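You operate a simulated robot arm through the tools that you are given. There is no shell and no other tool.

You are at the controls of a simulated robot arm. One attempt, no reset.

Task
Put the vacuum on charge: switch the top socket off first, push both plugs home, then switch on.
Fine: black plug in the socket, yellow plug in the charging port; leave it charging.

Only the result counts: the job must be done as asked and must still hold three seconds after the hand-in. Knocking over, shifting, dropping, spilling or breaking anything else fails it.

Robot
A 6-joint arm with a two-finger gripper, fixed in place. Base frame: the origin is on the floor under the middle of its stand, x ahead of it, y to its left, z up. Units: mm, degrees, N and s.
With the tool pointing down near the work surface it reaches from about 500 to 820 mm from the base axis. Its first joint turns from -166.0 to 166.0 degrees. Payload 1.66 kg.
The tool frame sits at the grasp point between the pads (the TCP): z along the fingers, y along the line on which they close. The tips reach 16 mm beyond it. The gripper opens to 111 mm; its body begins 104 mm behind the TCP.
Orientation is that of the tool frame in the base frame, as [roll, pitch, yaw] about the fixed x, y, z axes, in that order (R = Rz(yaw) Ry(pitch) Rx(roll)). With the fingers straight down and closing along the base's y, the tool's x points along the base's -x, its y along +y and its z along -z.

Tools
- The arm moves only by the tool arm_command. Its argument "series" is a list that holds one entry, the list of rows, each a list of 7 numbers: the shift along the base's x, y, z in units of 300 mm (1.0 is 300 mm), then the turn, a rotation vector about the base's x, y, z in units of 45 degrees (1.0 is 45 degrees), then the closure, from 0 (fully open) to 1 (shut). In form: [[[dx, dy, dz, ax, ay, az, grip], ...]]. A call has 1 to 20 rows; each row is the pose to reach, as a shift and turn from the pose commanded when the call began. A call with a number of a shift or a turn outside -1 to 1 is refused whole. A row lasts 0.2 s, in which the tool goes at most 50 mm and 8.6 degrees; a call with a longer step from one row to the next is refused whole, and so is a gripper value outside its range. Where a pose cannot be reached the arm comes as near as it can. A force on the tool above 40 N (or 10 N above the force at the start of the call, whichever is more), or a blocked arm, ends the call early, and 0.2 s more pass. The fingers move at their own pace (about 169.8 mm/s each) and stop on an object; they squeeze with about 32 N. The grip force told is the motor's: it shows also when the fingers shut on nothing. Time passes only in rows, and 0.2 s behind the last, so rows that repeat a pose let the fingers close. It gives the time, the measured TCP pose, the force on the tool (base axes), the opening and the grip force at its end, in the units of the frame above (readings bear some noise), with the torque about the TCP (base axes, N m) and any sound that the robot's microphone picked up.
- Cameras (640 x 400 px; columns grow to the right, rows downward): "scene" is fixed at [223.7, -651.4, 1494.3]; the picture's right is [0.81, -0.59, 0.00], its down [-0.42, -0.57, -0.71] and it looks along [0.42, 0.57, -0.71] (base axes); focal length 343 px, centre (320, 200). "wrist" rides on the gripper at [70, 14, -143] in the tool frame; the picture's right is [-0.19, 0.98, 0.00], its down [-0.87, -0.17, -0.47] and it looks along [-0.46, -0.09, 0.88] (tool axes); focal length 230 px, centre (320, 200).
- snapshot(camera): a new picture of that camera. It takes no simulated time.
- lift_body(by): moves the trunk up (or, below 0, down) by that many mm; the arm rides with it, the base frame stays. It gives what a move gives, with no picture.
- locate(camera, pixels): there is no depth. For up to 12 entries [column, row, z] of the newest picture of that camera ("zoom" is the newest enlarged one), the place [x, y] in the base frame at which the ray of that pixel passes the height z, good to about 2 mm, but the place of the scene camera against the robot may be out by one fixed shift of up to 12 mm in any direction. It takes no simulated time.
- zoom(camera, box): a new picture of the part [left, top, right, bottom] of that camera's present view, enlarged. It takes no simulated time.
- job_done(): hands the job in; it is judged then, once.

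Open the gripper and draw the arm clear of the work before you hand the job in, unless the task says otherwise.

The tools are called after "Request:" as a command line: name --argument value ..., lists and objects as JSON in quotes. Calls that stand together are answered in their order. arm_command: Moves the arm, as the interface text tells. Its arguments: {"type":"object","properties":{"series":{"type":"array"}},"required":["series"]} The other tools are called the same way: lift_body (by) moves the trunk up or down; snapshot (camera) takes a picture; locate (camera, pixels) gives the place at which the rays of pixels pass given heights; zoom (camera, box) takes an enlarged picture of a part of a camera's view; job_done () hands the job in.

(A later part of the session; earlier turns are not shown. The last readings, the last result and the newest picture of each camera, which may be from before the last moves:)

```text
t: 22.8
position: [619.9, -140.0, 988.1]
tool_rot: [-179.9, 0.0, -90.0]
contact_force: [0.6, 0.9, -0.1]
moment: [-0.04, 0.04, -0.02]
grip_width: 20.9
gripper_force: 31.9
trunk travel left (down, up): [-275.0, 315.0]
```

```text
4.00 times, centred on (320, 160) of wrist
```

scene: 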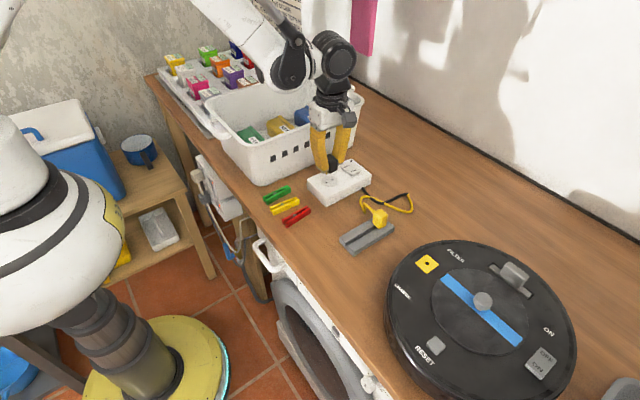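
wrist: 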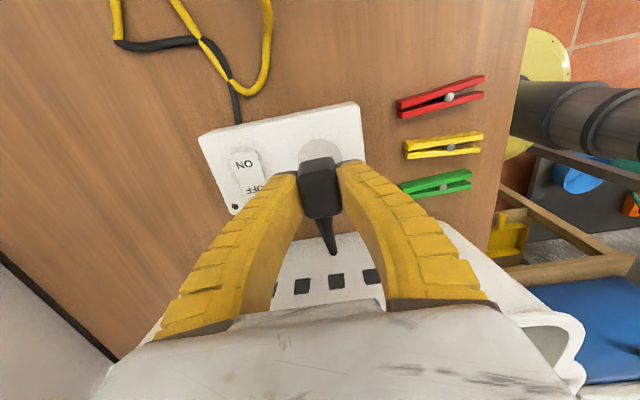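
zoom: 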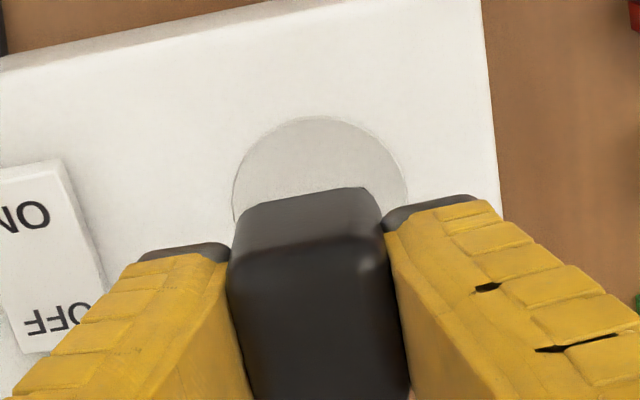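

A gold pin is visible at scene zoom (230,231), directly above the left hole (230,284), and in the wrist zoom the socket's circle centre (≈320) lines up with the plug. I lower to just above the face for a finer check.

Request:
arm_command --series '[[[0, 0, -0.02, 0, 0, 0, 1], [0, 0, -0.04, 0, 0, 0, 1], [0, 0, -0.06, 0, 0, 0, 1], [0, 0, -0.07, 0, 0, 0, 1], [0, 0, -0.07, 0, 0, 0, 1]]]'

Request:
zoom --camera "scene" --box '[310, 160, 350, 190]'

Request:
zoom --camera "wrist" --box '[260, 110, 380, 190]'

```text
t: 24.0
position: [619.8, -141.3, 967.5]
tool_rot: [-179.9, 0.0, -90.0]
contact_force: [0.7, 0.4, -1.2]
moment: [-0.01, 0.0, 0.02]
grip_width: 21.0
gripper_force: 32.0
trunk travel left (down, up): [-275.0, 315.0]
```

```text
13.33 times, centred on (330, 175) of scene
```

zoom: 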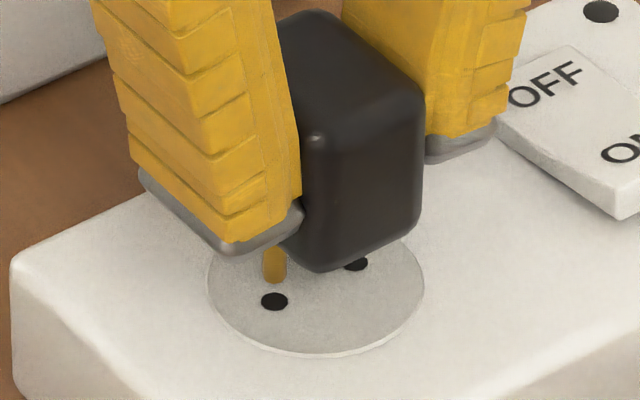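

```text
5.00 times, centred on (320, 150) of wrist
```

zoom: 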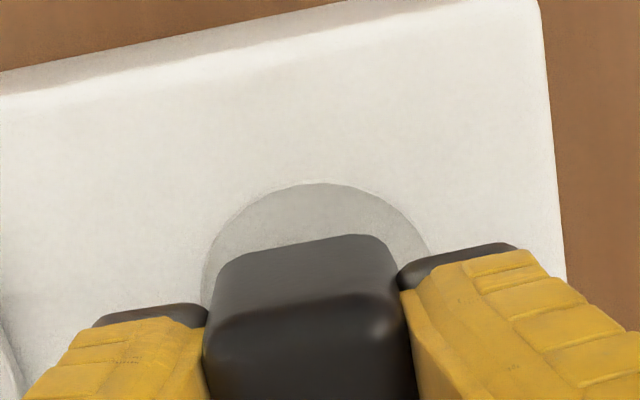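

The left pin tip (274,281) sits right above its hole (274,301) in the scene zoom with the columns matching. I lower 4 mm and look again before entering.

Request:
arm_command --series '[[[0, 0, -0.005, 0, 0, 0, 1], [0, 0, -0.01, 0, 0, 0, 1], [0, 0, -0.0133, 0, 0, 0, 1], [0, 0, -0.0133, 0, 0, 0, 1]]]'

Request:
zoom --camera "scene" --box '[310, 160, 350, 190]'

```text
t: 25.0
position: [619.9, -140.9, 963.5]
tool_rot: [179.9, 0.0, -90.0]
contact_force: [0.0, 0.0, -0.9]
moment: [0.0, -0.01, 0.01]
grip_width: 21.2
gripper_force: 31.9
trunk travel left (down, up): [-275.0, 315.0]
```

```text
13.33 times, centred on (330, 175) of scene
```

zoom: 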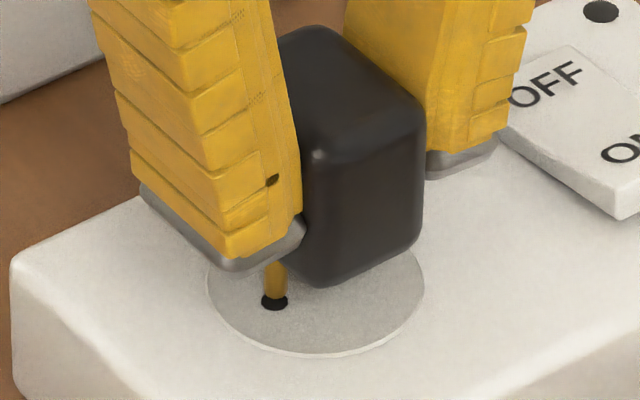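

The pin tip is now over the hole at (275,298) with no force. I lower further in 1 mm steps, watching the force.

Request:
arm_command --series '[[[0, 0, -0.0033, 0, 0, 0, 1], [0, 0, -0.0067, 0, 0, 0, 1], [0, 0, -0.01, 0, 0, 0, 1], [0, 0, -0.0133, 0, 0, 0, 1]]]'

Request:
zoom --camera "scene" --box '[310, 160, 350, 190]'

```text
t: 26.0
position: [619.3, -140.7, 960.3]
tool_rot: [-180.0, 0.0, -90.0]
contact_force: [0.7, 0.6, 0.2]
moment: [0.0, -0.01, -0.01]
grip_width: 20.9
gripper_force: 32.0
trunk travel left (down, up): [-275.0, 315.0]
```

```text
13.33 times, centred on (330, 175) of scene
```

zoom: 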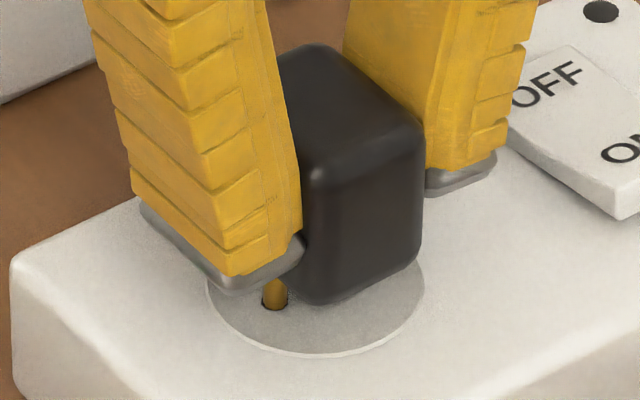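

The pin is entering the hole with almost no force. I keep pushing down in 2 mm steps toward seating (expected TCP z≈943).

Request:
arm_command --series '[[[0, 0, -0.0067, 0, 0, 0, 1], [0, 0, -0.0133, 0, 0, 0, 1], [0, 0, -0.02, 0, 0, 0, 1], [0, 0, -0.0267, 0, 0, 0, 1], [0, 0, -0.0333, 0, 0, 0, 1]]]'

Request:
zoom --camera "scene" --box '[310, 160, 350, 190]'

```text
t: 27.2
position: [619.8, -140.9, 949.7]
tool_rot: [180.0, -0.1, -89.9]
contact_force: [0.9, 0.4, -0.6]
moment: [0.01, 0.03, 0.03]
grip_width: 20.8
gripper_force: 31.8
trunk travel left (down, up): [-275.0, 315.0]
```

```text
13.33 times, centred on (330, 175) of scene
```

zoom: 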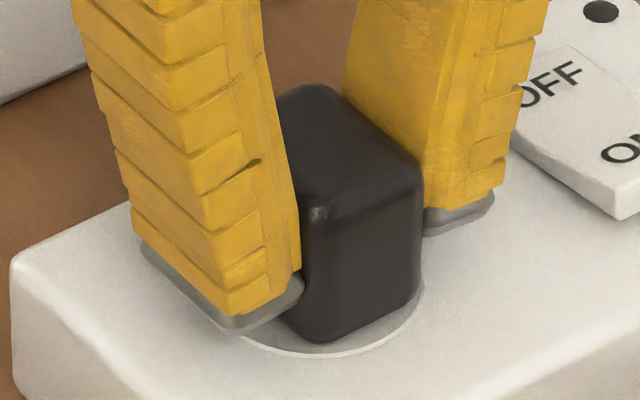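

The plug slides in freely at TCP z≈950. I continue down in 1.5 mm steps until the force rises.

Request:
arm_command --series '[[[0, 0, -0.005, 0, 0, 0, 1], [0, 0, -0.01, 0, 0, 0, 1], [0, 0, -0.015, 0, 0, 0, 1], [0, 0, -0.02, 0, 0, 0, 1], [0, 0, -0.025, 0, 0, 0, 1]]]'

Request:
zoom --camera "scene" --box '[310, 160, 350, 190]'

```text
t: 28.4
position: [620.2, -140.7, 942.6]
tool_rot: [-179.9, 0.1, -89.9]
contact_force: [13.0, -3.2, 21.5]
moment: [-0.02, -0.04, 0.03]
grip_width: 33.8
gripper_force: 32.2
trunk travel left (down, up): [-275.0, 315.0]
heard: snap
```

```text
13.33 times, centred on (330, 175) of scene
```

zoom: 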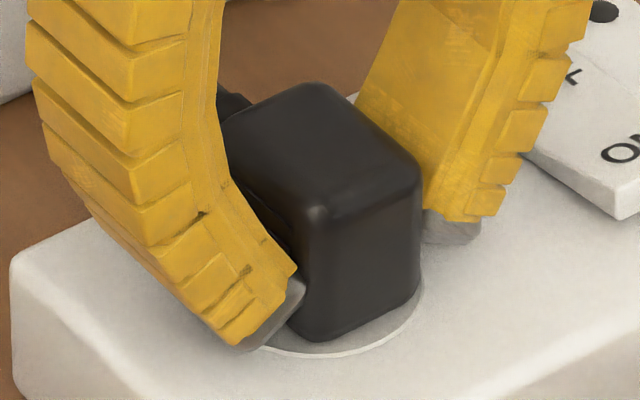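

A snap was heard and the force rose as the plug bottomed; the plug's top (318,210) no longer moves while the fingers bulge. I open the fingers slightly in place and lift away to inspect whether it is home.

Request:
arm_command --series '[[[0, 0, 0, 0, 0, 0, 0.8], [0, 0, 0, 0, 0, 0, 0.62], [0, 0, 0, 0, 0, 0, 0.58], [0, 0, 0.02, 0, 0, 0, 0.58], [0, 0, 0.06, 0, 0, 0, 0.58], [0, 0, 0.12, 0, 0, 0, 0.58], [0, 0, 0.2, 0, 0, 0, 0.58], [0, 0, 0.2, 0, 0, 0, 0.58]]]'

Request:
zoom --camera "scene" --box '[305, 155, 365, 200]'

Request:
zoom --camera "wrist" --box '[240, 100, 400, 200]'

```text
t: 30.2
position: [620.8, -140.1, 1001.6]
tool_rot: [-180.0, -0.1, -90.0]
contact_force: [0.4, 0.4, 0.5]
moment: [0.0, -0.03, 0.04]
grip_width: 49.0
gripper_force: 1.4
trunk travel left (down, up): [-275.0, 315.0]
```

```text
8.89 times, centred on (335, 178) of scene
```

zoom: 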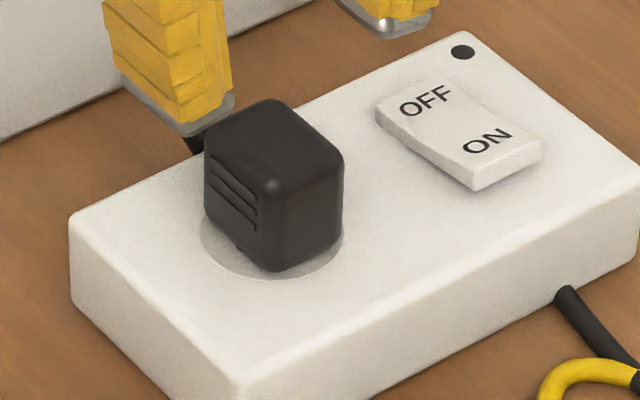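

```text
4.00 times, centred on (320, 150) of wrist
```

zoom: 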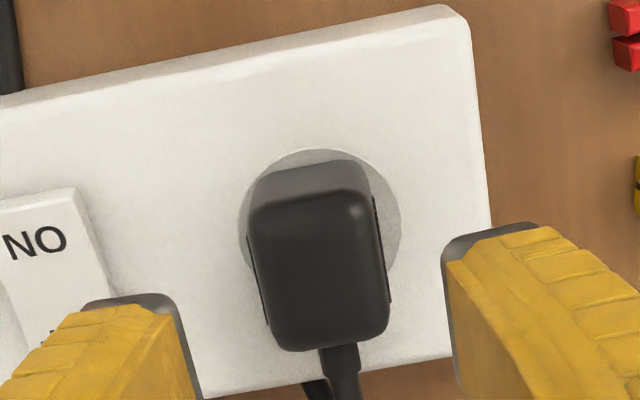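

The black plug sits flat on the socket face at (275,270) with no visible gap. To make sure it is home I close the fingers and press on its top, watching the force.

Request:
arm_command --series '[[[0, 0, 0, 0, 0, 0, 1], [0, 0, 0, 0, 0, 0, 1], [0, 0, -0.05, 0, 0, 0, 1], [0, 0, -0.08, 0, 0, 0, 1], [0, 0, -0.09, 0, 0, 0, 1], [0, 0, -0.1, 0, 0, 0, 1], [0, 0, -0.11, 0, 0, 0, 1]]]'

Request:
zoom --camera "scene" --box '[305, 155, 365, 200]'

```text
t: 31.8
position: [619.5, -140.9, 969.7]
tool_rot: [180.0, 0.0, -90.0]
contact_force: [-0.1, -0.1, 3.4]
moment: [0.01, 0.0, 0.01]
grip_width: 6.0
gripper_force: 28.7
trunk travel left (down, up): [-275.0, 315.0]
```

```text
8.89 times, centred on (335, 178) of scene
```

zoom: 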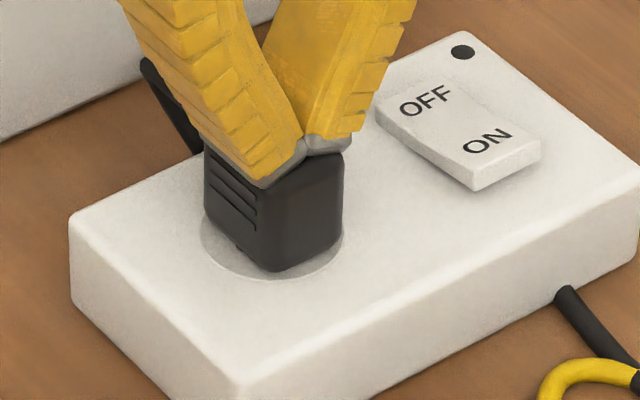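

Contact with the plug's top at tip z≈953.7. I press a few mm more to load it to roughly 25 N.

Request:
arm_command --series '[[[0, 0, -0.007, 0, 0, 0, 1], [0, 0, -0.014, 0, 0, 0, 1], [0, 0, -0.02, 0, 0, 0, 1], [0, 0, -0.02, 0, 0, 0, 1]]]'

Request:
zoom --camera "scene" --box '[305, 155, 365, 200]'

```text
t: 32.8
position: [618.6, -140.2, 964.1]
tool_rot: [-179.9, 0.0, -90.2]
contact_force: [-0.6, -2.6, 21.9]
moment: [-0.03, -0.06, -0.01]
grip_width: 6.1
gripper_force: 28.4
trunk travel left (down, up): [-275.0, 315.0]
```

```text
8.89 times, centred on (335, 178) of scene
```

zoom: 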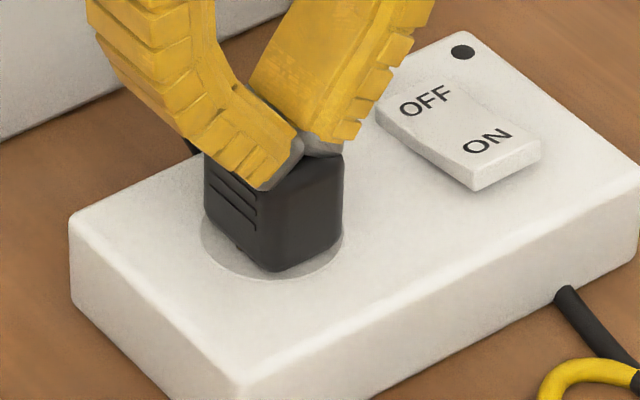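

22 N on top does not move the plug, so it is home. I lift off and go over the yellow plug, opening the fingers again, to look at it.

Request:
arm_command --series '[[[0, 0, 0.03, 0, 0, 0, 1], [0, 0, 0.13, 0, 0, 0, 1], [0, 0, 0.22, 0, 0, 0, 0.8], [0, -0.12, 0.26, 0, 0, 0, 0.6], [0, -0.26, 0.26, 0, 0, 0, 0.4], [0, -0.4, 0.26, 0, 0, 0, 0.4], [0.02, -0.54, 0.26, 0, 0, 0, 0.4], [0.033, -0.58, 0.2, 0, 0, 0, 0.4], [0.033, -0.58, 0.2, 0, 0, 0, 0.4]]]'

Request:
snapshot --camera "wrist"

Request:
zoom --camera "wrist" --box '[240, 90, 400, 190]'

Request:
zoom --camera "scene" --box '[320, 160, 440, 255]'

```text
t: 34.8
position: [629.1, -316.3, 1023.5]
tool_rot: [180.0, 0.0, -90.1]
contact_force: [0.3, 0.0, -0.5]
moment: [-0.01, 0.02, 0.01]
grip_width: 68.2
gripper_force: 1.1
trunk travel left (down, up): [-275.0, 315.0]
```

```text
taken
```

wrist: 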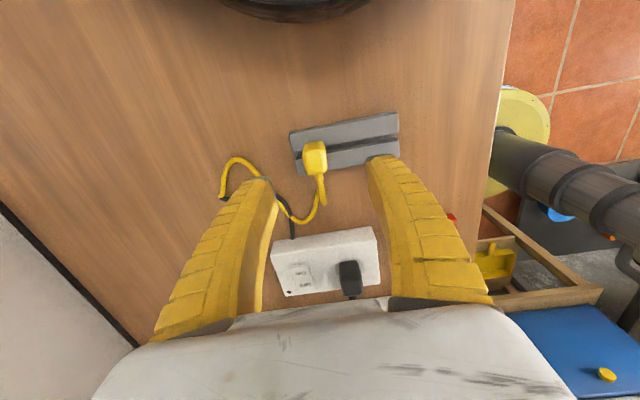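

```text
4.00 times, centred on (320, 140) of wrist
```

zoom: 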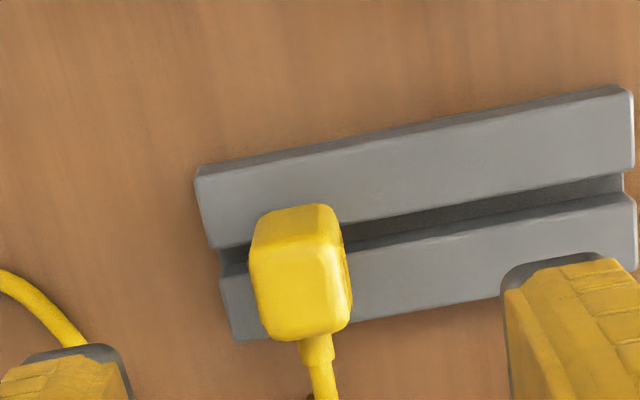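

```text
4.21 times, centred on (380, 208) of scene
```

zoom: 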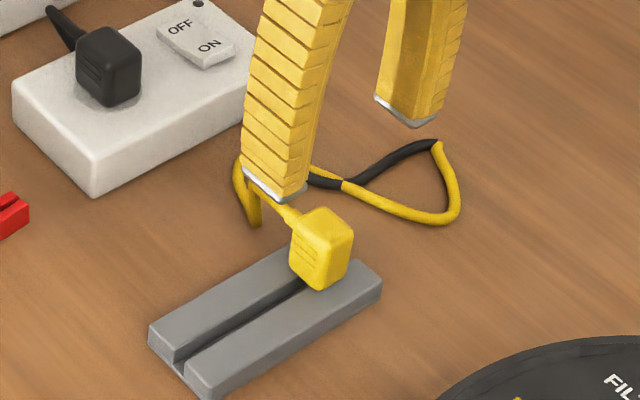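

The yellow plug's top face is around wrist-zoom (302,285), cable leaving to +y. I locate its sides and the holder's slot ends for reference.

Request:
locate --camera "wrist" --pixels '[[302.5, 155, 930], [302.5, 155, 942], [325.5, 152, 930], [325.5, 152, 942], [306.5, 174, 930], [306.5, 174, 942], [327.5, 171, 930], [327.5, 171, 942], [297.5, 205, 890], [289, 134, 890], [398, 112, 890], [315.5, 162.5, 938]]'

Request:
locate --camera "scene" --pixels '[[380, 220.5, 938], [380, 210, 938], [372.5, 213.5, 938], [387.5, 214, 938]]'

```text
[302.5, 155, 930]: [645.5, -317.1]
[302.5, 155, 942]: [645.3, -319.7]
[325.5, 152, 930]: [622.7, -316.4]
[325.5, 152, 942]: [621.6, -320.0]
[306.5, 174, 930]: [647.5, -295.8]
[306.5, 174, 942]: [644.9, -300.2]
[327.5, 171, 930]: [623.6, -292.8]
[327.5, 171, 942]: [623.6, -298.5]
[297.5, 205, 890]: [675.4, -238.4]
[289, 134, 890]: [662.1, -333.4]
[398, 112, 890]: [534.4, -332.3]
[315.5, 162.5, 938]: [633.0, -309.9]
```

```text
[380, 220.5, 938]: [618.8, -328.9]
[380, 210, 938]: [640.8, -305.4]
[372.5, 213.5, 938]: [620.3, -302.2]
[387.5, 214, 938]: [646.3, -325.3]
```

The yellow plug is centred near (633.5,-309), about 23 mm across x. Before grasping it, I fly over to the vacuum to measure the port.

Request:
arm_command --series '[[[0, 0, 0.12, 0, 0, 0, 0.4], [0, -0.02, 0.258, 0, 0, 0, 0.4], [-0.02, -0.15, 0.258, 0, 0, 0, 0.4], [-0.04, -0.29, 0.258, 0, 0, 0, 0.4], [-0.06, -0.43, 0.258, 0, 0, 0, 0.4], [-0.081, -0.56, 0.258, 0, 0, 0, 0.4], [-0.081, -0.583, 0.258, 0, 0, 0, 0.4], [-0.081, -0.583, 0.258, 0, 0, 0, 0.4]]]'

Request:
snapshot --camera "wrist"

Request:
zoom --camera "wrist" --box '[260, 110, 400, 200]'

Request:
zoom --camera "scene" --box '[390, 240, 480, 300]'

```text
t: 36.6
position: [604.7, -490.7, 1100.1]
tool_rot: [-180.0, 0.1, -90.1]
contact_force: [-0.6, -1.6, 0.0]
moment: [0.02, -0.01, 0.01]
grip_width: 68.7
gripper_force: 0.6
trunk travel left (down, up): [-275.0, 315.0]
```

```text
taken
```

wrist: 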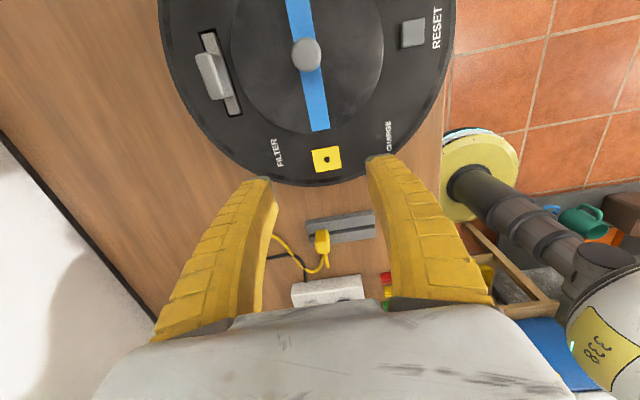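

```text
4.44 times, centred on (330, 155) of wrist
```

zoom: 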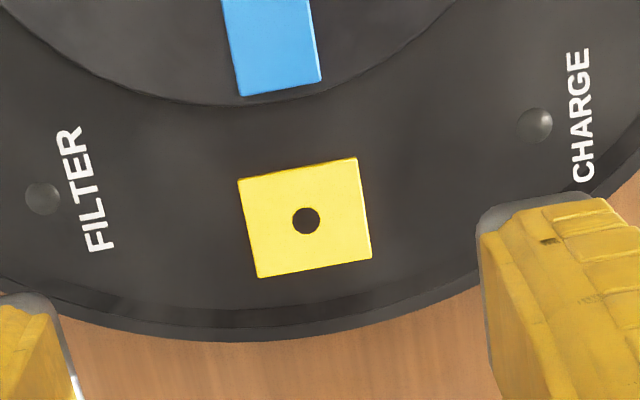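

```text
6.67 times, centred on (435, 270) of scene
```

zoom: 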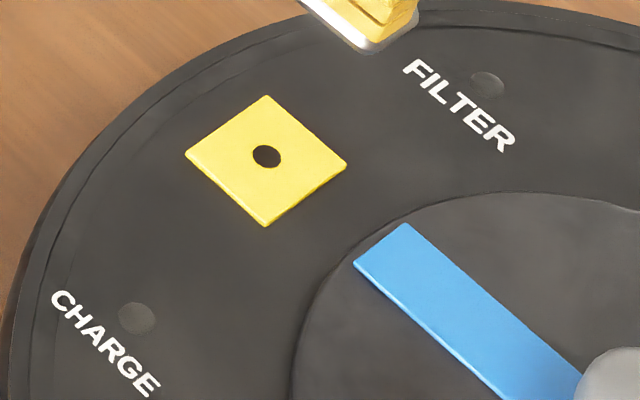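

The port's hole is at wrist zoom (306,221) and scene zoom (266,157). I locate the hole and square corners at several heights in both.

Request:
locate --camera "wrist" --pixels '[[326.85, 159.73, 950], [326.85, 159.73, 960], [326.85, 159.73, 970], [326.85, 159.73, 980], [311.5, 150.5, 965], [338.3, 145.5, 965], [341.7, 167.8, 965], [315.8, 172.3, 965]]'

Request:
locate --camera "scene" --pixels '[[426.9, 263.55, 950], [426.9, 263.55, 960], [426.9, 263.55, 970], [426.9, 263.55, 980]]'

```text
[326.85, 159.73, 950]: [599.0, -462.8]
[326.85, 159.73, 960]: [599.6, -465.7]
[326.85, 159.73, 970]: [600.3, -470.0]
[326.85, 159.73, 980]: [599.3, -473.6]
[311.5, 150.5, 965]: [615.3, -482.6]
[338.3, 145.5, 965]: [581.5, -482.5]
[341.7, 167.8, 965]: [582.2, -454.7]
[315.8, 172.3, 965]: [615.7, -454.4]
```

```text
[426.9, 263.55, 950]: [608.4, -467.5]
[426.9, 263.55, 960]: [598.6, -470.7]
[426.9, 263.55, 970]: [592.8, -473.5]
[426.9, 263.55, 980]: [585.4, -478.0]
```

Wrist views agree on the port hole at (599.5,-466), z≈960, square with the base axes. I go back over the yellow plug and lower to just above it with the fingers at about 46 mm.

Request:
arm_command --series '[[[0.02, 0.15, 0, 0, 0, 0, 0.5], [0.04, 0.3, 0, 0, 0, 0, 0.6], [0.07, 0.45, 0, 0, 0, 0, 0.6], [0.095, 0.58, 0, 0, 0, 0, 0.6], [0.095, 0.6017, -0.1, 0, 0, 0, 0.6], [0.095, 0.6017, -0.25, 0, 0, 0, 0.6], [0.095, 0.6017, -0.37, 0, 0, 0, 0.6], [0.095, 0.6017, -0.46, 0, 0, 0, 0.6], [0.095, 0.6017, -0.46, 0, 0, 0, 0.6]]]'

Request:
zoom --camera "wrist" --box '[240, 110, 400, 210]'

Request:
zoom --camera "scene" --box '[330, 170, 430, 245]'

```text
t: 38.6
position: [633.5, -310.2, 963.3]
tool_rot: [-180.0, 0.0, -89.9]
contact_force: [1.2, 0.2, 0.3]
moment: [-0.01, 0.03, -0.01]
grip_width: 46.9
gripper_force: 1.7
trunk travel left (down, up): [-275.0, 315.0]
```

```text
4.00 times, centred on (320, 160) of wrist
```

zoom: 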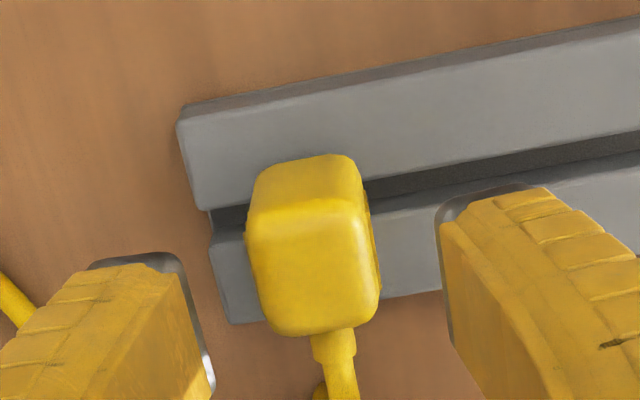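

```text
5.33 times, centred on (380, 208) of scene
```

zoom: 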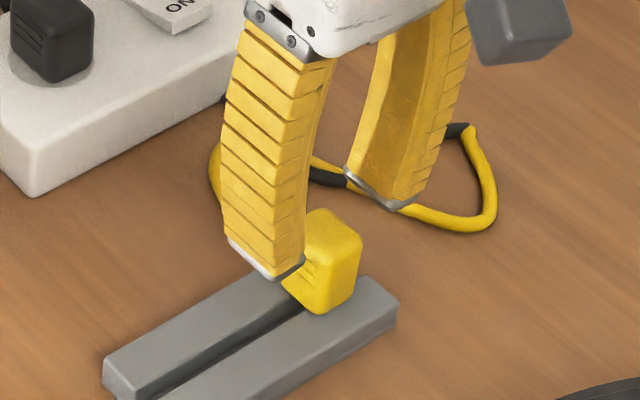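

The fingers straddle the yellow plug (plug cols 252–380, inner edges ~200 and ~447). I shift 1 mm to +x, narrow a bit, and descend to TCP z≈930.

Request:
arm_command --series '[[[0.0033, 0, -0.02, 0, 0, 0, 0.68], [0.0033, 0, -0.04, 0, 0, 0, 0.68], [0.0033, 0, -0.06, 0, 0, 0, 0.68], [0.0033, 0, -0.08, 0, 0, 0, 0.68], [0.0033, 0, -0.095, 0, 0, 0, 0.7], [0.0033, 0, -0.1067, 0, 0, 0, 0.7]]]'

Request:
zoom --camera "wrist" --box '[240, 110, 400, 210]'

Request:
zoom --camera "scene" --box '[330, 170, 430, 245]'

```text
t: 40.0
position: [633.9, -308.1, 930.3]
tool_rot: [-180.0, -0.1, -90.0]
contact_force: [-0.3, -0.2, 0.0]
moment: [-0.02, 0.03, 0.01]
grip_width: 36.1
gripper_force: 2.0
trunk travel left (down, up): [-275.0, 315.0]
```

```text
4.00 times, centred on (320, 160) of wrist
```

zoom: 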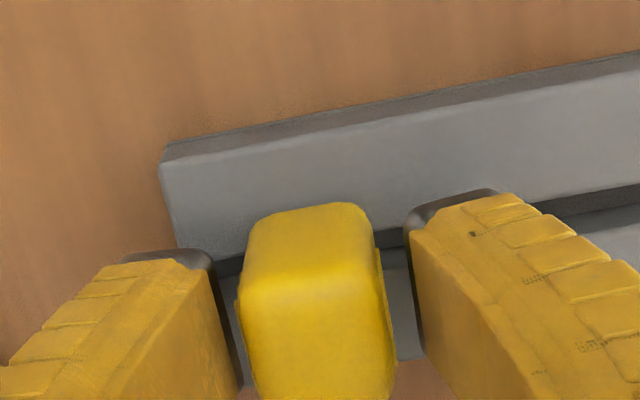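

```text
5.33 times, centred on (380, 208) of scene
```

zoom: 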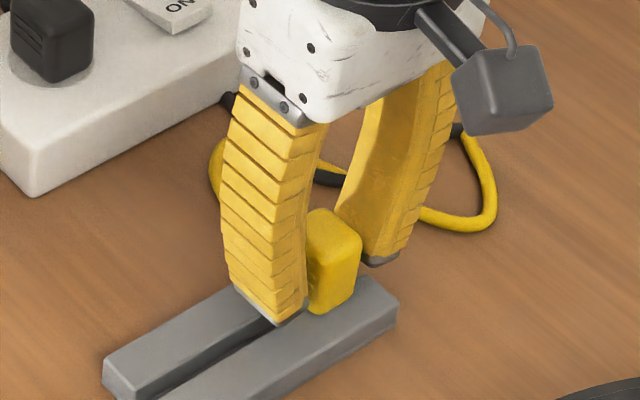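

The fingers are around the yellow plug with no contact. I close on it.

Request:
arm_command --series '[[[0.002, 0, 0, 0, 0, 0, 0.85], [0.002, 0, 0, 0, 0, 0, 1], [0.002, 0, 0, 0, 0, 0, 1], [0.002, 0, 0, 0, 0, 0, 1]]]'

Request:
zoom --camera "wrist" --box '[240, 110, 400, 210]'

```text
t: 41.0
position: [635.7, -310.2, 931.3]
tool_rot: [-179.9, 0.0, -90.1]
contact_force: [-0.3, -1.7, 8.0]
moment: [-0.04, -0.03, 0.02]
grip_width: 19.5
gripper_force: 32.2
trunk travel left (down, up): [-275.0, 315.0]
```

```text
4.00 times, centred on (320, 160) of wrist
```

zoom: 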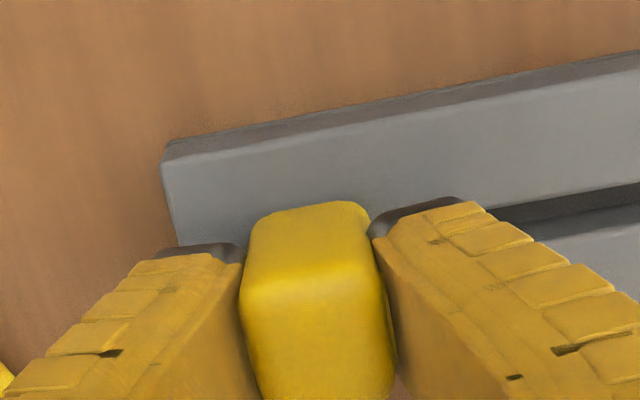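

The yellow plug is gripped at width 19.5. I lift it straight up about 45 mm slowly and check.

Request:
arm_command --series '[[[0, 0, 0.015, 0, 0, 0, 1], [0, 0, 0.03, 0, 0, 0, 1], [0, 0, 0.05, 0, 0, 0, 1], [0, 0, 0.07, 0, 0, 0, 1], [0, 0, 0.1, 0, 0, 0, 1], [0, 0, 0.15, 0, 0, 0, 1], [0, 0, 0.15, 0, 0, 0, 1]]]'

Request:
zoom --camera "wrist" --box '[240, 110, 400, 210]'

Request:
zoom --camera "scene" --box '[310, 140, 430, 245]'

```text
t: 42.6
position: [635.9, -309.2, 976.9]
tool_rot: [-180.0, 0.1, -90.1]
contact_force: [0.2, -0.6, -0.9]
moment: [-0.01, -0.01, 0.02]
grip_width: 16.5
gripper_force: 32.0
trunk travel left (down, up): [-275.0, 315.0]
```

```text
4.00 times, centred on (320, 160) of wrist
```

zoom: 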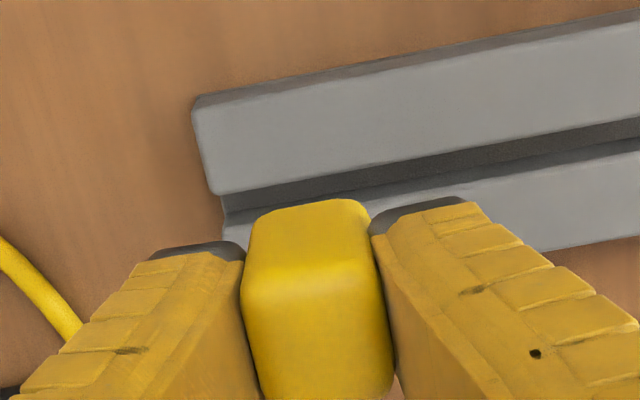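

```text
3.81 times, centred on (370, 192) of scene
```

zoom: 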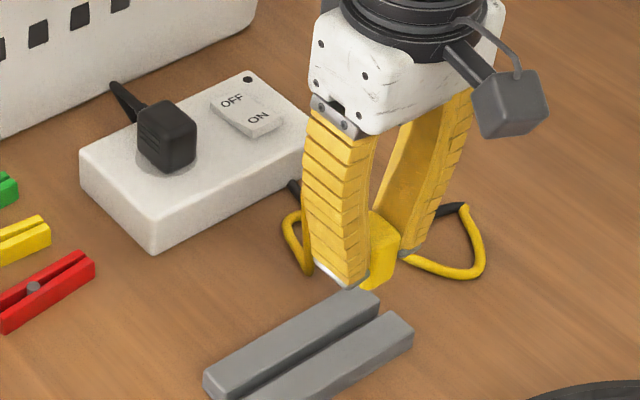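

The yellow plug is lifted and the holder stayed. I raise it to z≈1040 and carry it over to the port at (599.5,-465.5).

Request:
arm_command --series '[[[0, 0, 0.1, 0, 0, 0, 1], [0, 0, 0.2, 0, 0, 0, 1], [-0.01, -0.06, 0.217, 0, 0, 0, 1], [-0.03, -0.13, 0.217, 0, 0, 0, 1], [-0.045, -0.2, 0.217, 0, 0, 0, 1], [-0.06, -0.27, 0.217, 0, 0, 0, 1], [-0.08, -0.34, 0.217, 0, 0, 0, 1], [-0.1, -0.42, 0.217, 0, 0, 0, 1], [-0.1187, -0.48, 0.217, 0, 0, 0, 1], [-0.1187, -0.52, 0.217, 0, 0, 0, 1], [-0.1187, -0.52, 0.217, 0, 0, 0, 1]]]'

Request:
snapshot --camera "scene"

Request:
zoom --camera "scene" --box '[380, 210, 480, 285]'

Request:
zoom --camera "wrist" --box '[240, 110, 400, 210]'

```text
t: 45.0
position: [599.5, -464.9, 1040.2]
tool_rot: [-180.0, 0.0, -90.1]
contact_force: [0.6, -0.2, -0.6]
moment: [0.0, 0.0, 0.01]
grip_width: 16.6
gripper_force: 32.7
trunk travel left (down, up): [-275.0, 315.0]
```

```text
taken
```

scene: 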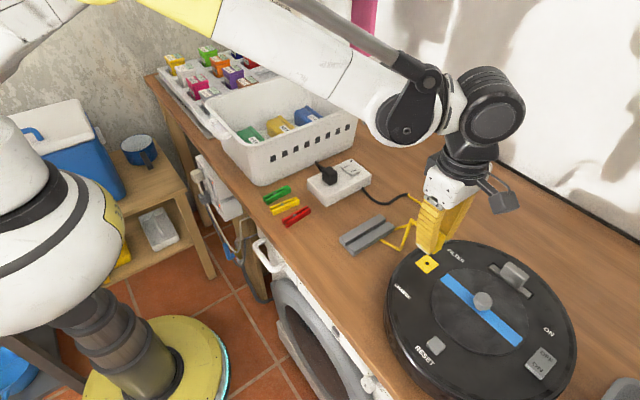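

```text
5.33 times, centred on (430, 248) of scene
```

zoom: 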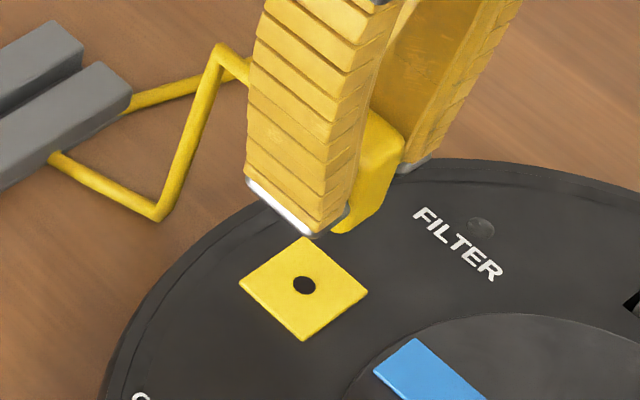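

```text
4.00 times, centred on (320, 160) of wrist
```

zoom: 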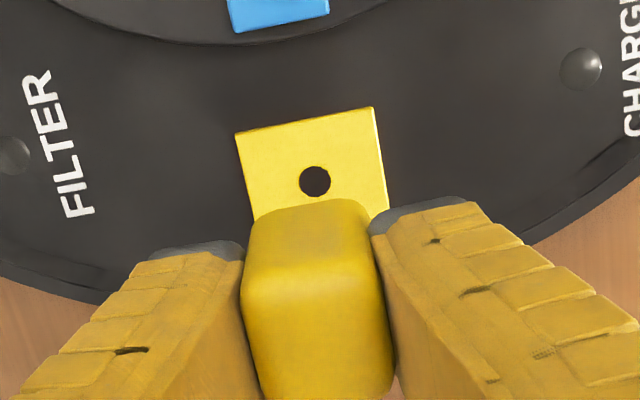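

The port hole shows at wrist zoom (315,181). I locate it again from this closer pose, at several heights, to refine the alignment, and also look at the pin from the scene camera more closely.

Request:
locate --camera "zoom" --pixels '[[315, 181, 950], [315, 181, 955], [315, 181, 960], [315, 181, 965], [315, 181, 970]]'

Request:
zoom --camera "scene" --box '[410, 240, 450, 270]'

```text
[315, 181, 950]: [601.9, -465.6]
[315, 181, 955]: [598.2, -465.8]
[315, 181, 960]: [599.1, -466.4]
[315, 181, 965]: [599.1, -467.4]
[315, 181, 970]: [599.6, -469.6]
```

```text
13.33 times, centred on (430, 255) of scene
```

zoom: 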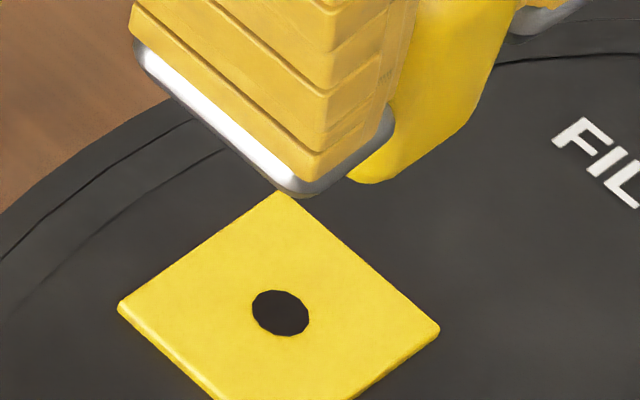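

The hole comes out at (599.6,-466.7) with x already aligned, so I shift 1 mm to -y and lower to about TCP z 1010, then check the views.

Request:
arm_command --series '[[[0, -0.0033, -0.03, 0, 0, 0, 1], [0, -0.0033, -0.06, 0, 0, 0, 1], [0, -0.0033, -0.09, 0, 0, 0, 1], [0, -0.0033, -0.1, 0, 0, 0, 1], [0, -0.0033, -0.1, 0, 0, 0, 1]]]'

Request:
zoom --camera "scene" --box '[405, 240, 455, 277]'

Request:
zoom --camera "wrist" --box '[260, 120, 380, 195]'

```text
t: 46.2
position: [598.7, -466.1, 1010.9]
tool_rot: [-179.9, 0.0, -90.0]
contact_force: [0.5, 0.2, -0.7]
moment: [0.0, -0.02, 0.01]
grip_width: 16.4
gripper_force: 32.3
trunk travel left (down, up): [-275.0, 315.0]
```

```text
10.81 times, centred on (430, 258) of scene
```

zoom: 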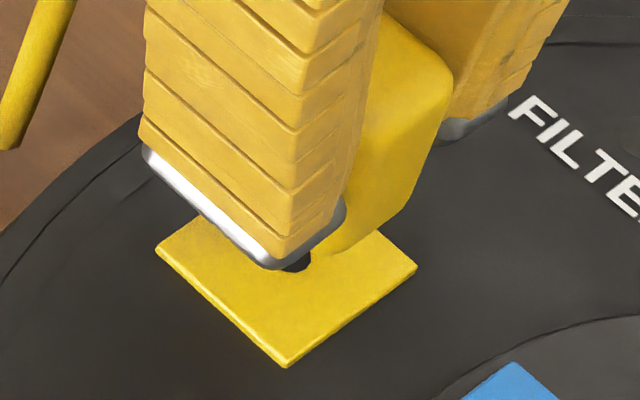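

```text
5.33 times, centred on (320, 158) of wrist
```

zoom: 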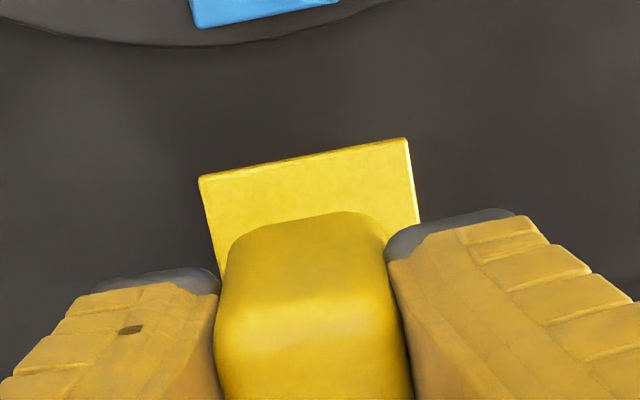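

Still clear. I now lower in 1 mm steps, watching for contact.

Request:
arm_command --series '[[[0, 0, -0.0067, 0, 0, 0, 1], [0, 0, -0.0133, 0, 0, 0, 1], [0, 0, -0.0167, 0, 0, 0, 1], [0, 0, -0.02, 0, 0, 0, 1], [0, 0, -0.0233, 0, 0, 0, 1]]]'

Request:
zoom --camera "scene" --box '[405, 240, 455, 277]'

Request:
zoom --camera "wrist" --box '[260, 120, 380, 195]'

```text
t: 47.4
position: [599.7, -465.1, 1003.9]
tool_rot: [-179.9, -0.1, -90.0]
contact_force: [-0.4, 0.0, -0.6]
moment: [-0.01, 0.04, -0.01]
grip_width: 16.9
gripper_force: 31.7
trunk travel left (down, up): [-275.0, 315.0]
```

```text
10.81 times, centred on (430, 258) of scene
```

zoom: 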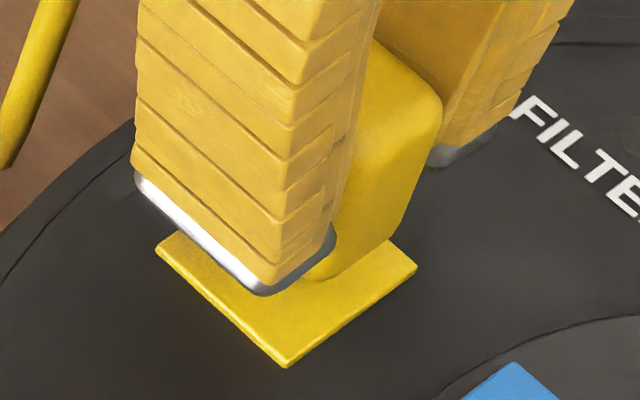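

```text
5.33 times, centred on (320, 158) of wrist
```

zoom: 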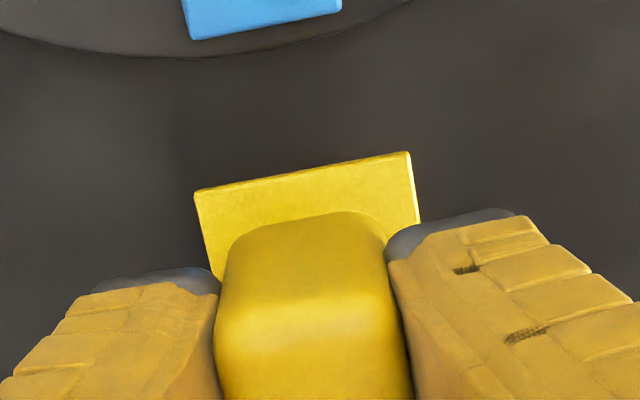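

No contact yet at TCP z≈1004. I continue down in 1 mm steps.

Request:
arm_command --series '[[[0, 0, -0.0033, 0, 0, 0, 1], [0, 0, -0.0067, 0, 0, 0, 1], [0, 0, -0.01, 0, 0, 0, 1], [0, 0, -0.0133, 0, 0, 0, 1]]]'

```text
t: 48.4
position: [599.2, -465.9, 999.3]
tool_rot: [-180.0, 0.0, -90.0]
contact_force: [0.1, -1.0, 0.1]
moment: [0.01, 0.04, -0.01]
grip_width: 16.5
gripper_force: 31.8
trunk travel left (down, up): [-275.0, 315.0]
```

Still free at 999. I go on in 1 mm steps and take a look afterwards.

Request:
arm_command --series '[[[0, 0, -0.0033, 0, 0, 0, 1], [0, 0, -0.0067, 0, 0, 0, 1], [0, 0, -0.01, 0, 0, 0, 1], [0, 0, -0.0133, 0, 0, 0, 1]]]'

Request:
zoom --camera "scene" --box '[405, 240, 455, 277]'

Request:
zoom --camera "wrist" --box '[260, 120, 380, 195]'

```text
t: 49.4
position: [599.3, -466.7, 995.2]
tool_rot: [180.0, 0.0, -90.0]
contact_force: [0.1, 0.3, -0.2]
moment: [-0.01, 0.04, 0.02]
grip_width: 16.9
gripper_force: 32.3
trunk travel left (down, up): [-275.0, 315.0]
```

```text
10.81 times, centred on (430, 258) of scene
```

zoom: 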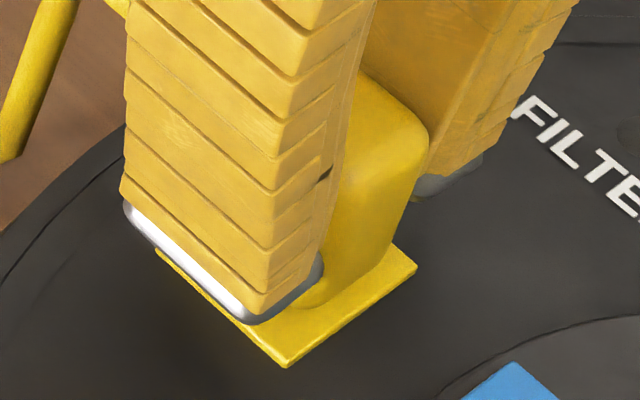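

```text
5.33 times, centred on (320, 158) of wrist
```

zoom: 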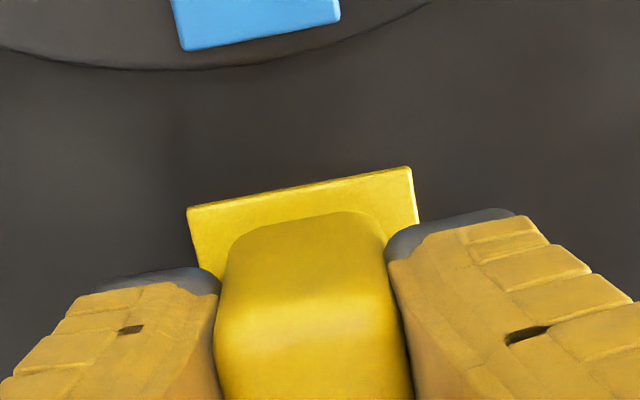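

Still no force at 995, so the pin is likely entering. I keep lowering in 1 mm steps.

Request:
arm_command --series '[[[0, 0, -0.0033, 0, 0, 0, 1], [0, 0, -0.0067, 0, 0, 0, 1], [0, 0, -0.01, 0, 0, 0, 1], [0, 0, -0.0133, 0, 0, 0, 1]]]'

Request:
zoom --camera "scene" --box '[405, 240, 455, 277]'

Request:
zoom --camera "wrist" --box '[260, 120, 380, 195]'

```text
t: 50.4
position: [600.1, -468.2, 990.4]
tool_rot: [-179.9, 0.0, -90.1]
contact_force: [3.9, -9.0, 7.3]
moment: [-0.29, -0.03, 0.05]
grip_width: 19.0
gripper_force: 31.9
trunk travel left (down, up): [-275.0, 315.0]
heard: snap
```

```text
10.81 times, centred on (430, 258) of scene
```

zoom: 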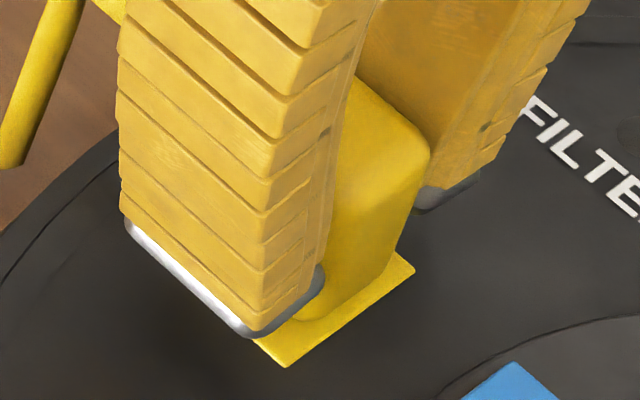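

```text
5.33 times, centred on (320, 158) of wrist
```

zoom: 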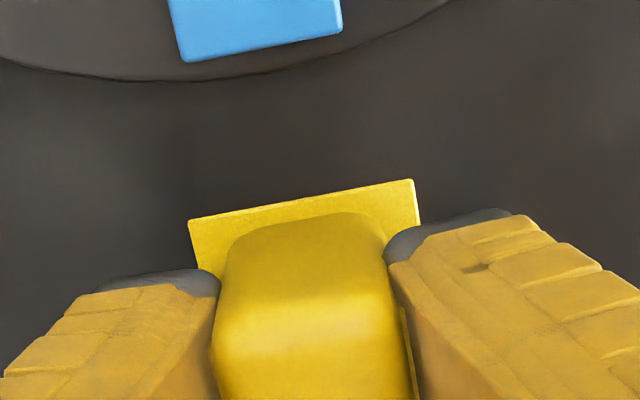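

Another snap was heard as the yellow plug took its seat, with a small sideways load. I open the fingers in place and lift straight up to inspect.

Request:
arm_command --series '[[[0, 0, 0, 0, 0, 0, 0.85], [0, 0, 0, 0, 0, 0, 0.68], [0, 0, 0, 0, 0, 0, 0.6], [0, 0, 0.03, 0, 0, 0, 0.6], [0, 0, 0.08, 0, 0, 0, 0.6], [0, 0, 0.15, 0, 0, 0, 0.6], [0, 0, 0.23, 0, 0, 0, 0.6], [0, 0, 0.23, 0, 0, 0, 0.6]]]'

Request:
zoom --camera "scene" --box '[400, 235, 470, 287]'

Request:
zoom --camera "wrist" --box '[260, 110, 380, 190]'

Request:
snapshot --camera "scene"

```text
t: 52.2
position: [601.9, -466.5, 1060.8]
tool_rot: [-180.0, 0.0, -90.0]
contact_force: [0.3, -0.2, 0.5]
moment: [0.03, 0.02, -0.01]
grip_width: 46.8
gripper_force: 1.6
trunk travel left (down, up): [-275.0, 315.0]
```

```text
7.69 times, centred on (435, 261) of scene
```

zoom: 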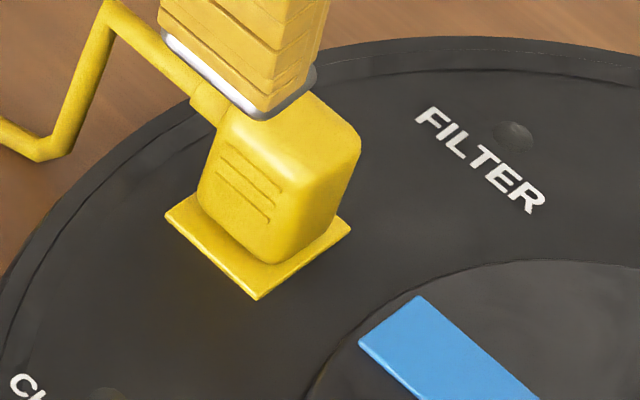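

```text
5.00 times, centred on (320, 150) of wrist
```

zoom: 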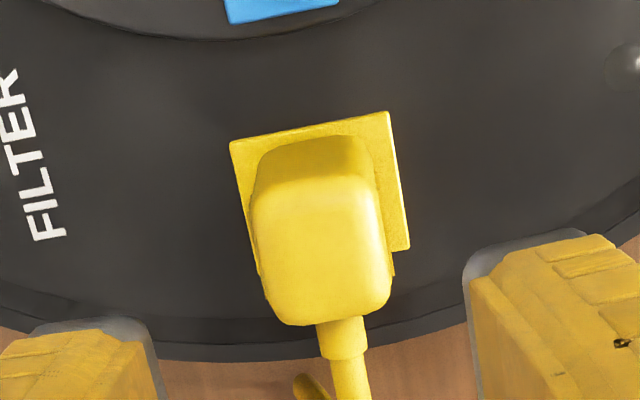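

```text
taken
```

scene: 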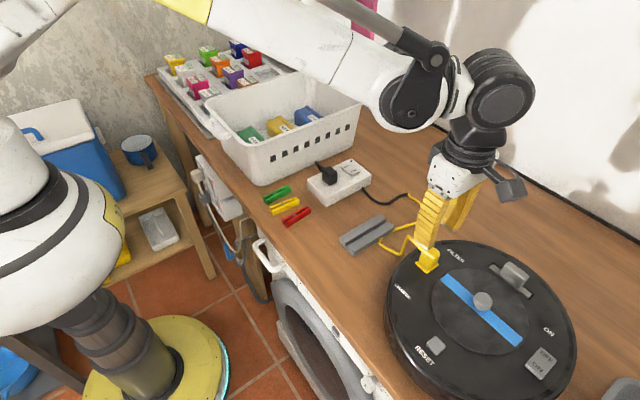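

The yellow plug stands in the port at scene zoom (275,200). To be sure it's home I close the fingers and press on its top, as I did with the black one.

Request:
arm_command --series '[[[0, 0, 0, 0, 0, 0, 1], [0, 0, 0, 0, 0, 0, 1], [0, 0, -0.05, 0, 0, 0, 1], [0, 0, -0.12, 0, 0, 0, 1], [0, 0, -0.14, 0, 0, 0, 1], [0, 0, -0.15, 0, 0, 0, 1], [0, 0, -0.16, 0, 0, 0, 1], [0, 0, -0.165, 0, 0, 0, 1]]]'

Request:
zoom --camera "scene" --box '[400, 235, 470, 287]'

```text
t: 54.0
position: [599.2, -466.1, 1011.7]
tool_rot: [180.0, 0.0, -90.1]
contact_force: [1.4, -2.6, 15.0]
moment: [-0.02, 0.01, -0.01]
grip_width: 6.2
gripper_force: 28.7
trunk travel left (down, up): [-275.0, 315.0]
```

```text
7.69 times, centred on (435, 261) of scene
```

zoom: 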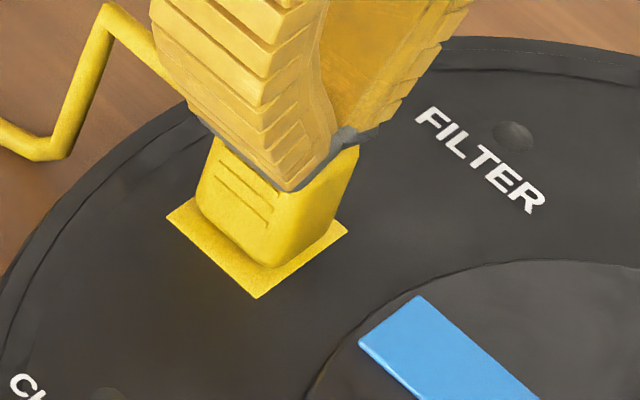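

The plug went down slightly and now carries 15 N. I press a little more to reach roughly 25–30 N and see whether it moves further.

Request:
arm_command --series '[[[0, 0, -0.005, 0, 0, 0, 1], [0, 0, -0.01, 0, 0, 0, 1], [0, 0, -0.013, 0, 0, 0, 1], [0, 0, -0.013, 0, 0, 0, 1]]]'

Request:
zoom --camera "scene" --box '[400, 235, 470, 287]'

```text
t: 55.0
position: [598.6, -465.3, 1008.7]
tool_rot: [-179.9, -0.1, -90.0]
contact_force: [0.0, -1.2, 19.5]
moment: [-0.01, -0.01, -0.02]
grip_width: 6.0
gripper_force: 29.0
trunk travel left (down, up): [-275.0, 315.0]
```

```text
7.69 times, centred on (435, 261) of scene
```

zoom: 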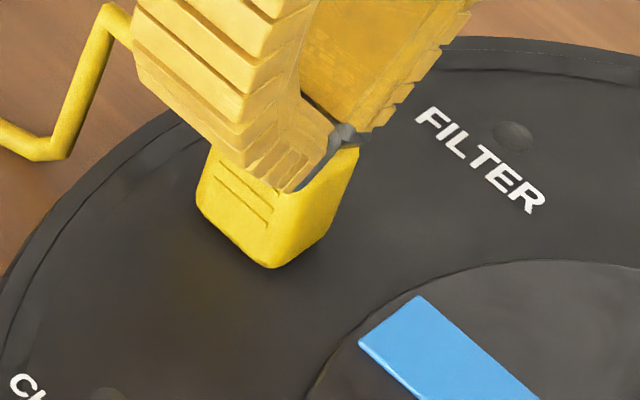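

The yellow square around the plug has sunk out of view under this press, so the port plate gives way. I stop pressing, lift off and look at what it does.

Request:
arm_command --series '[[[0, 0, 0.02, 0, 0, 0, 1], [0, 0, 0.06, 0, 0, 0, 1], [0, 0, 0.14, 0, 0, 0, 1], [0, 0, 0.22, 0, 0, 0, 1], [0, 0, 0.22, 0, 0, 0, 1]]]'

Request:
zoom --camera "scene" --box '[400, 235, 470, 287]'

Request:
zoom --camera "wrist" --box '[260, 100, 380, 180]'

Request:
zoom --camera "scene" --box '[370, 225, 610, 400]'

```text
t: 56.2
position: [599.5, -466.2, 1073.6]
tool_rot: [-180.0, 0.1, -90.1]
contact_force: [-0.2, 0.4, 0.3]
moment: [-0.02, -0.01, -0.02]
grip_width: 0.0
gripper_force: 29.2
trunk travel left (down, up): [-275.0, 315.0]
```

```text
7.69 times, centred on (435, 261) of scene
```

zoom: 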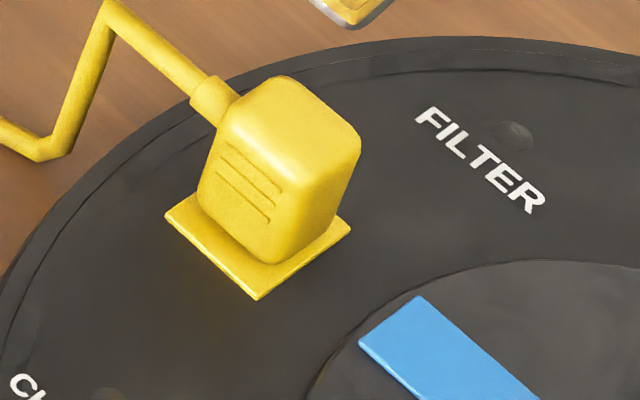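

```text
5.00 times, centred on (320, 140) of wrist
```

zoom: 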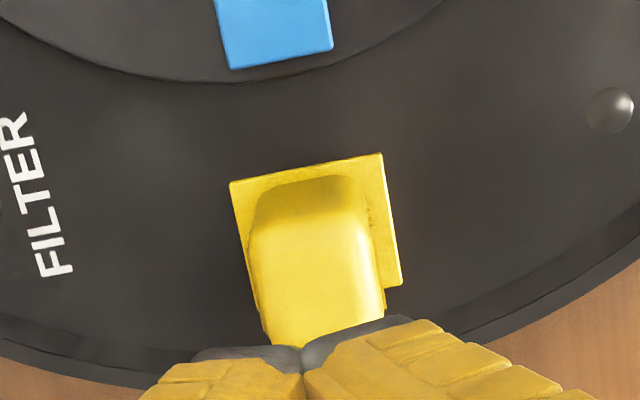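

```text
2.29 times, centred on (490, 312) of scene
```

zoom: 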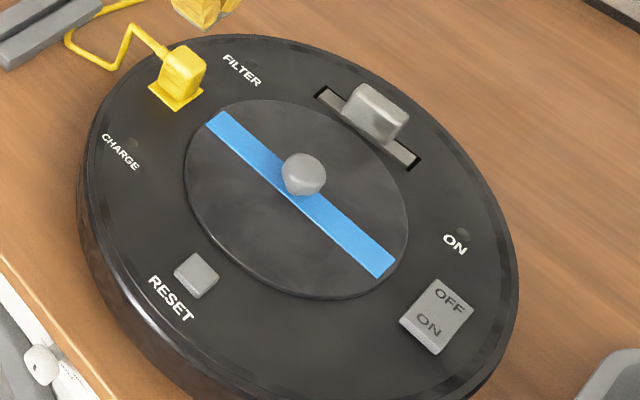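

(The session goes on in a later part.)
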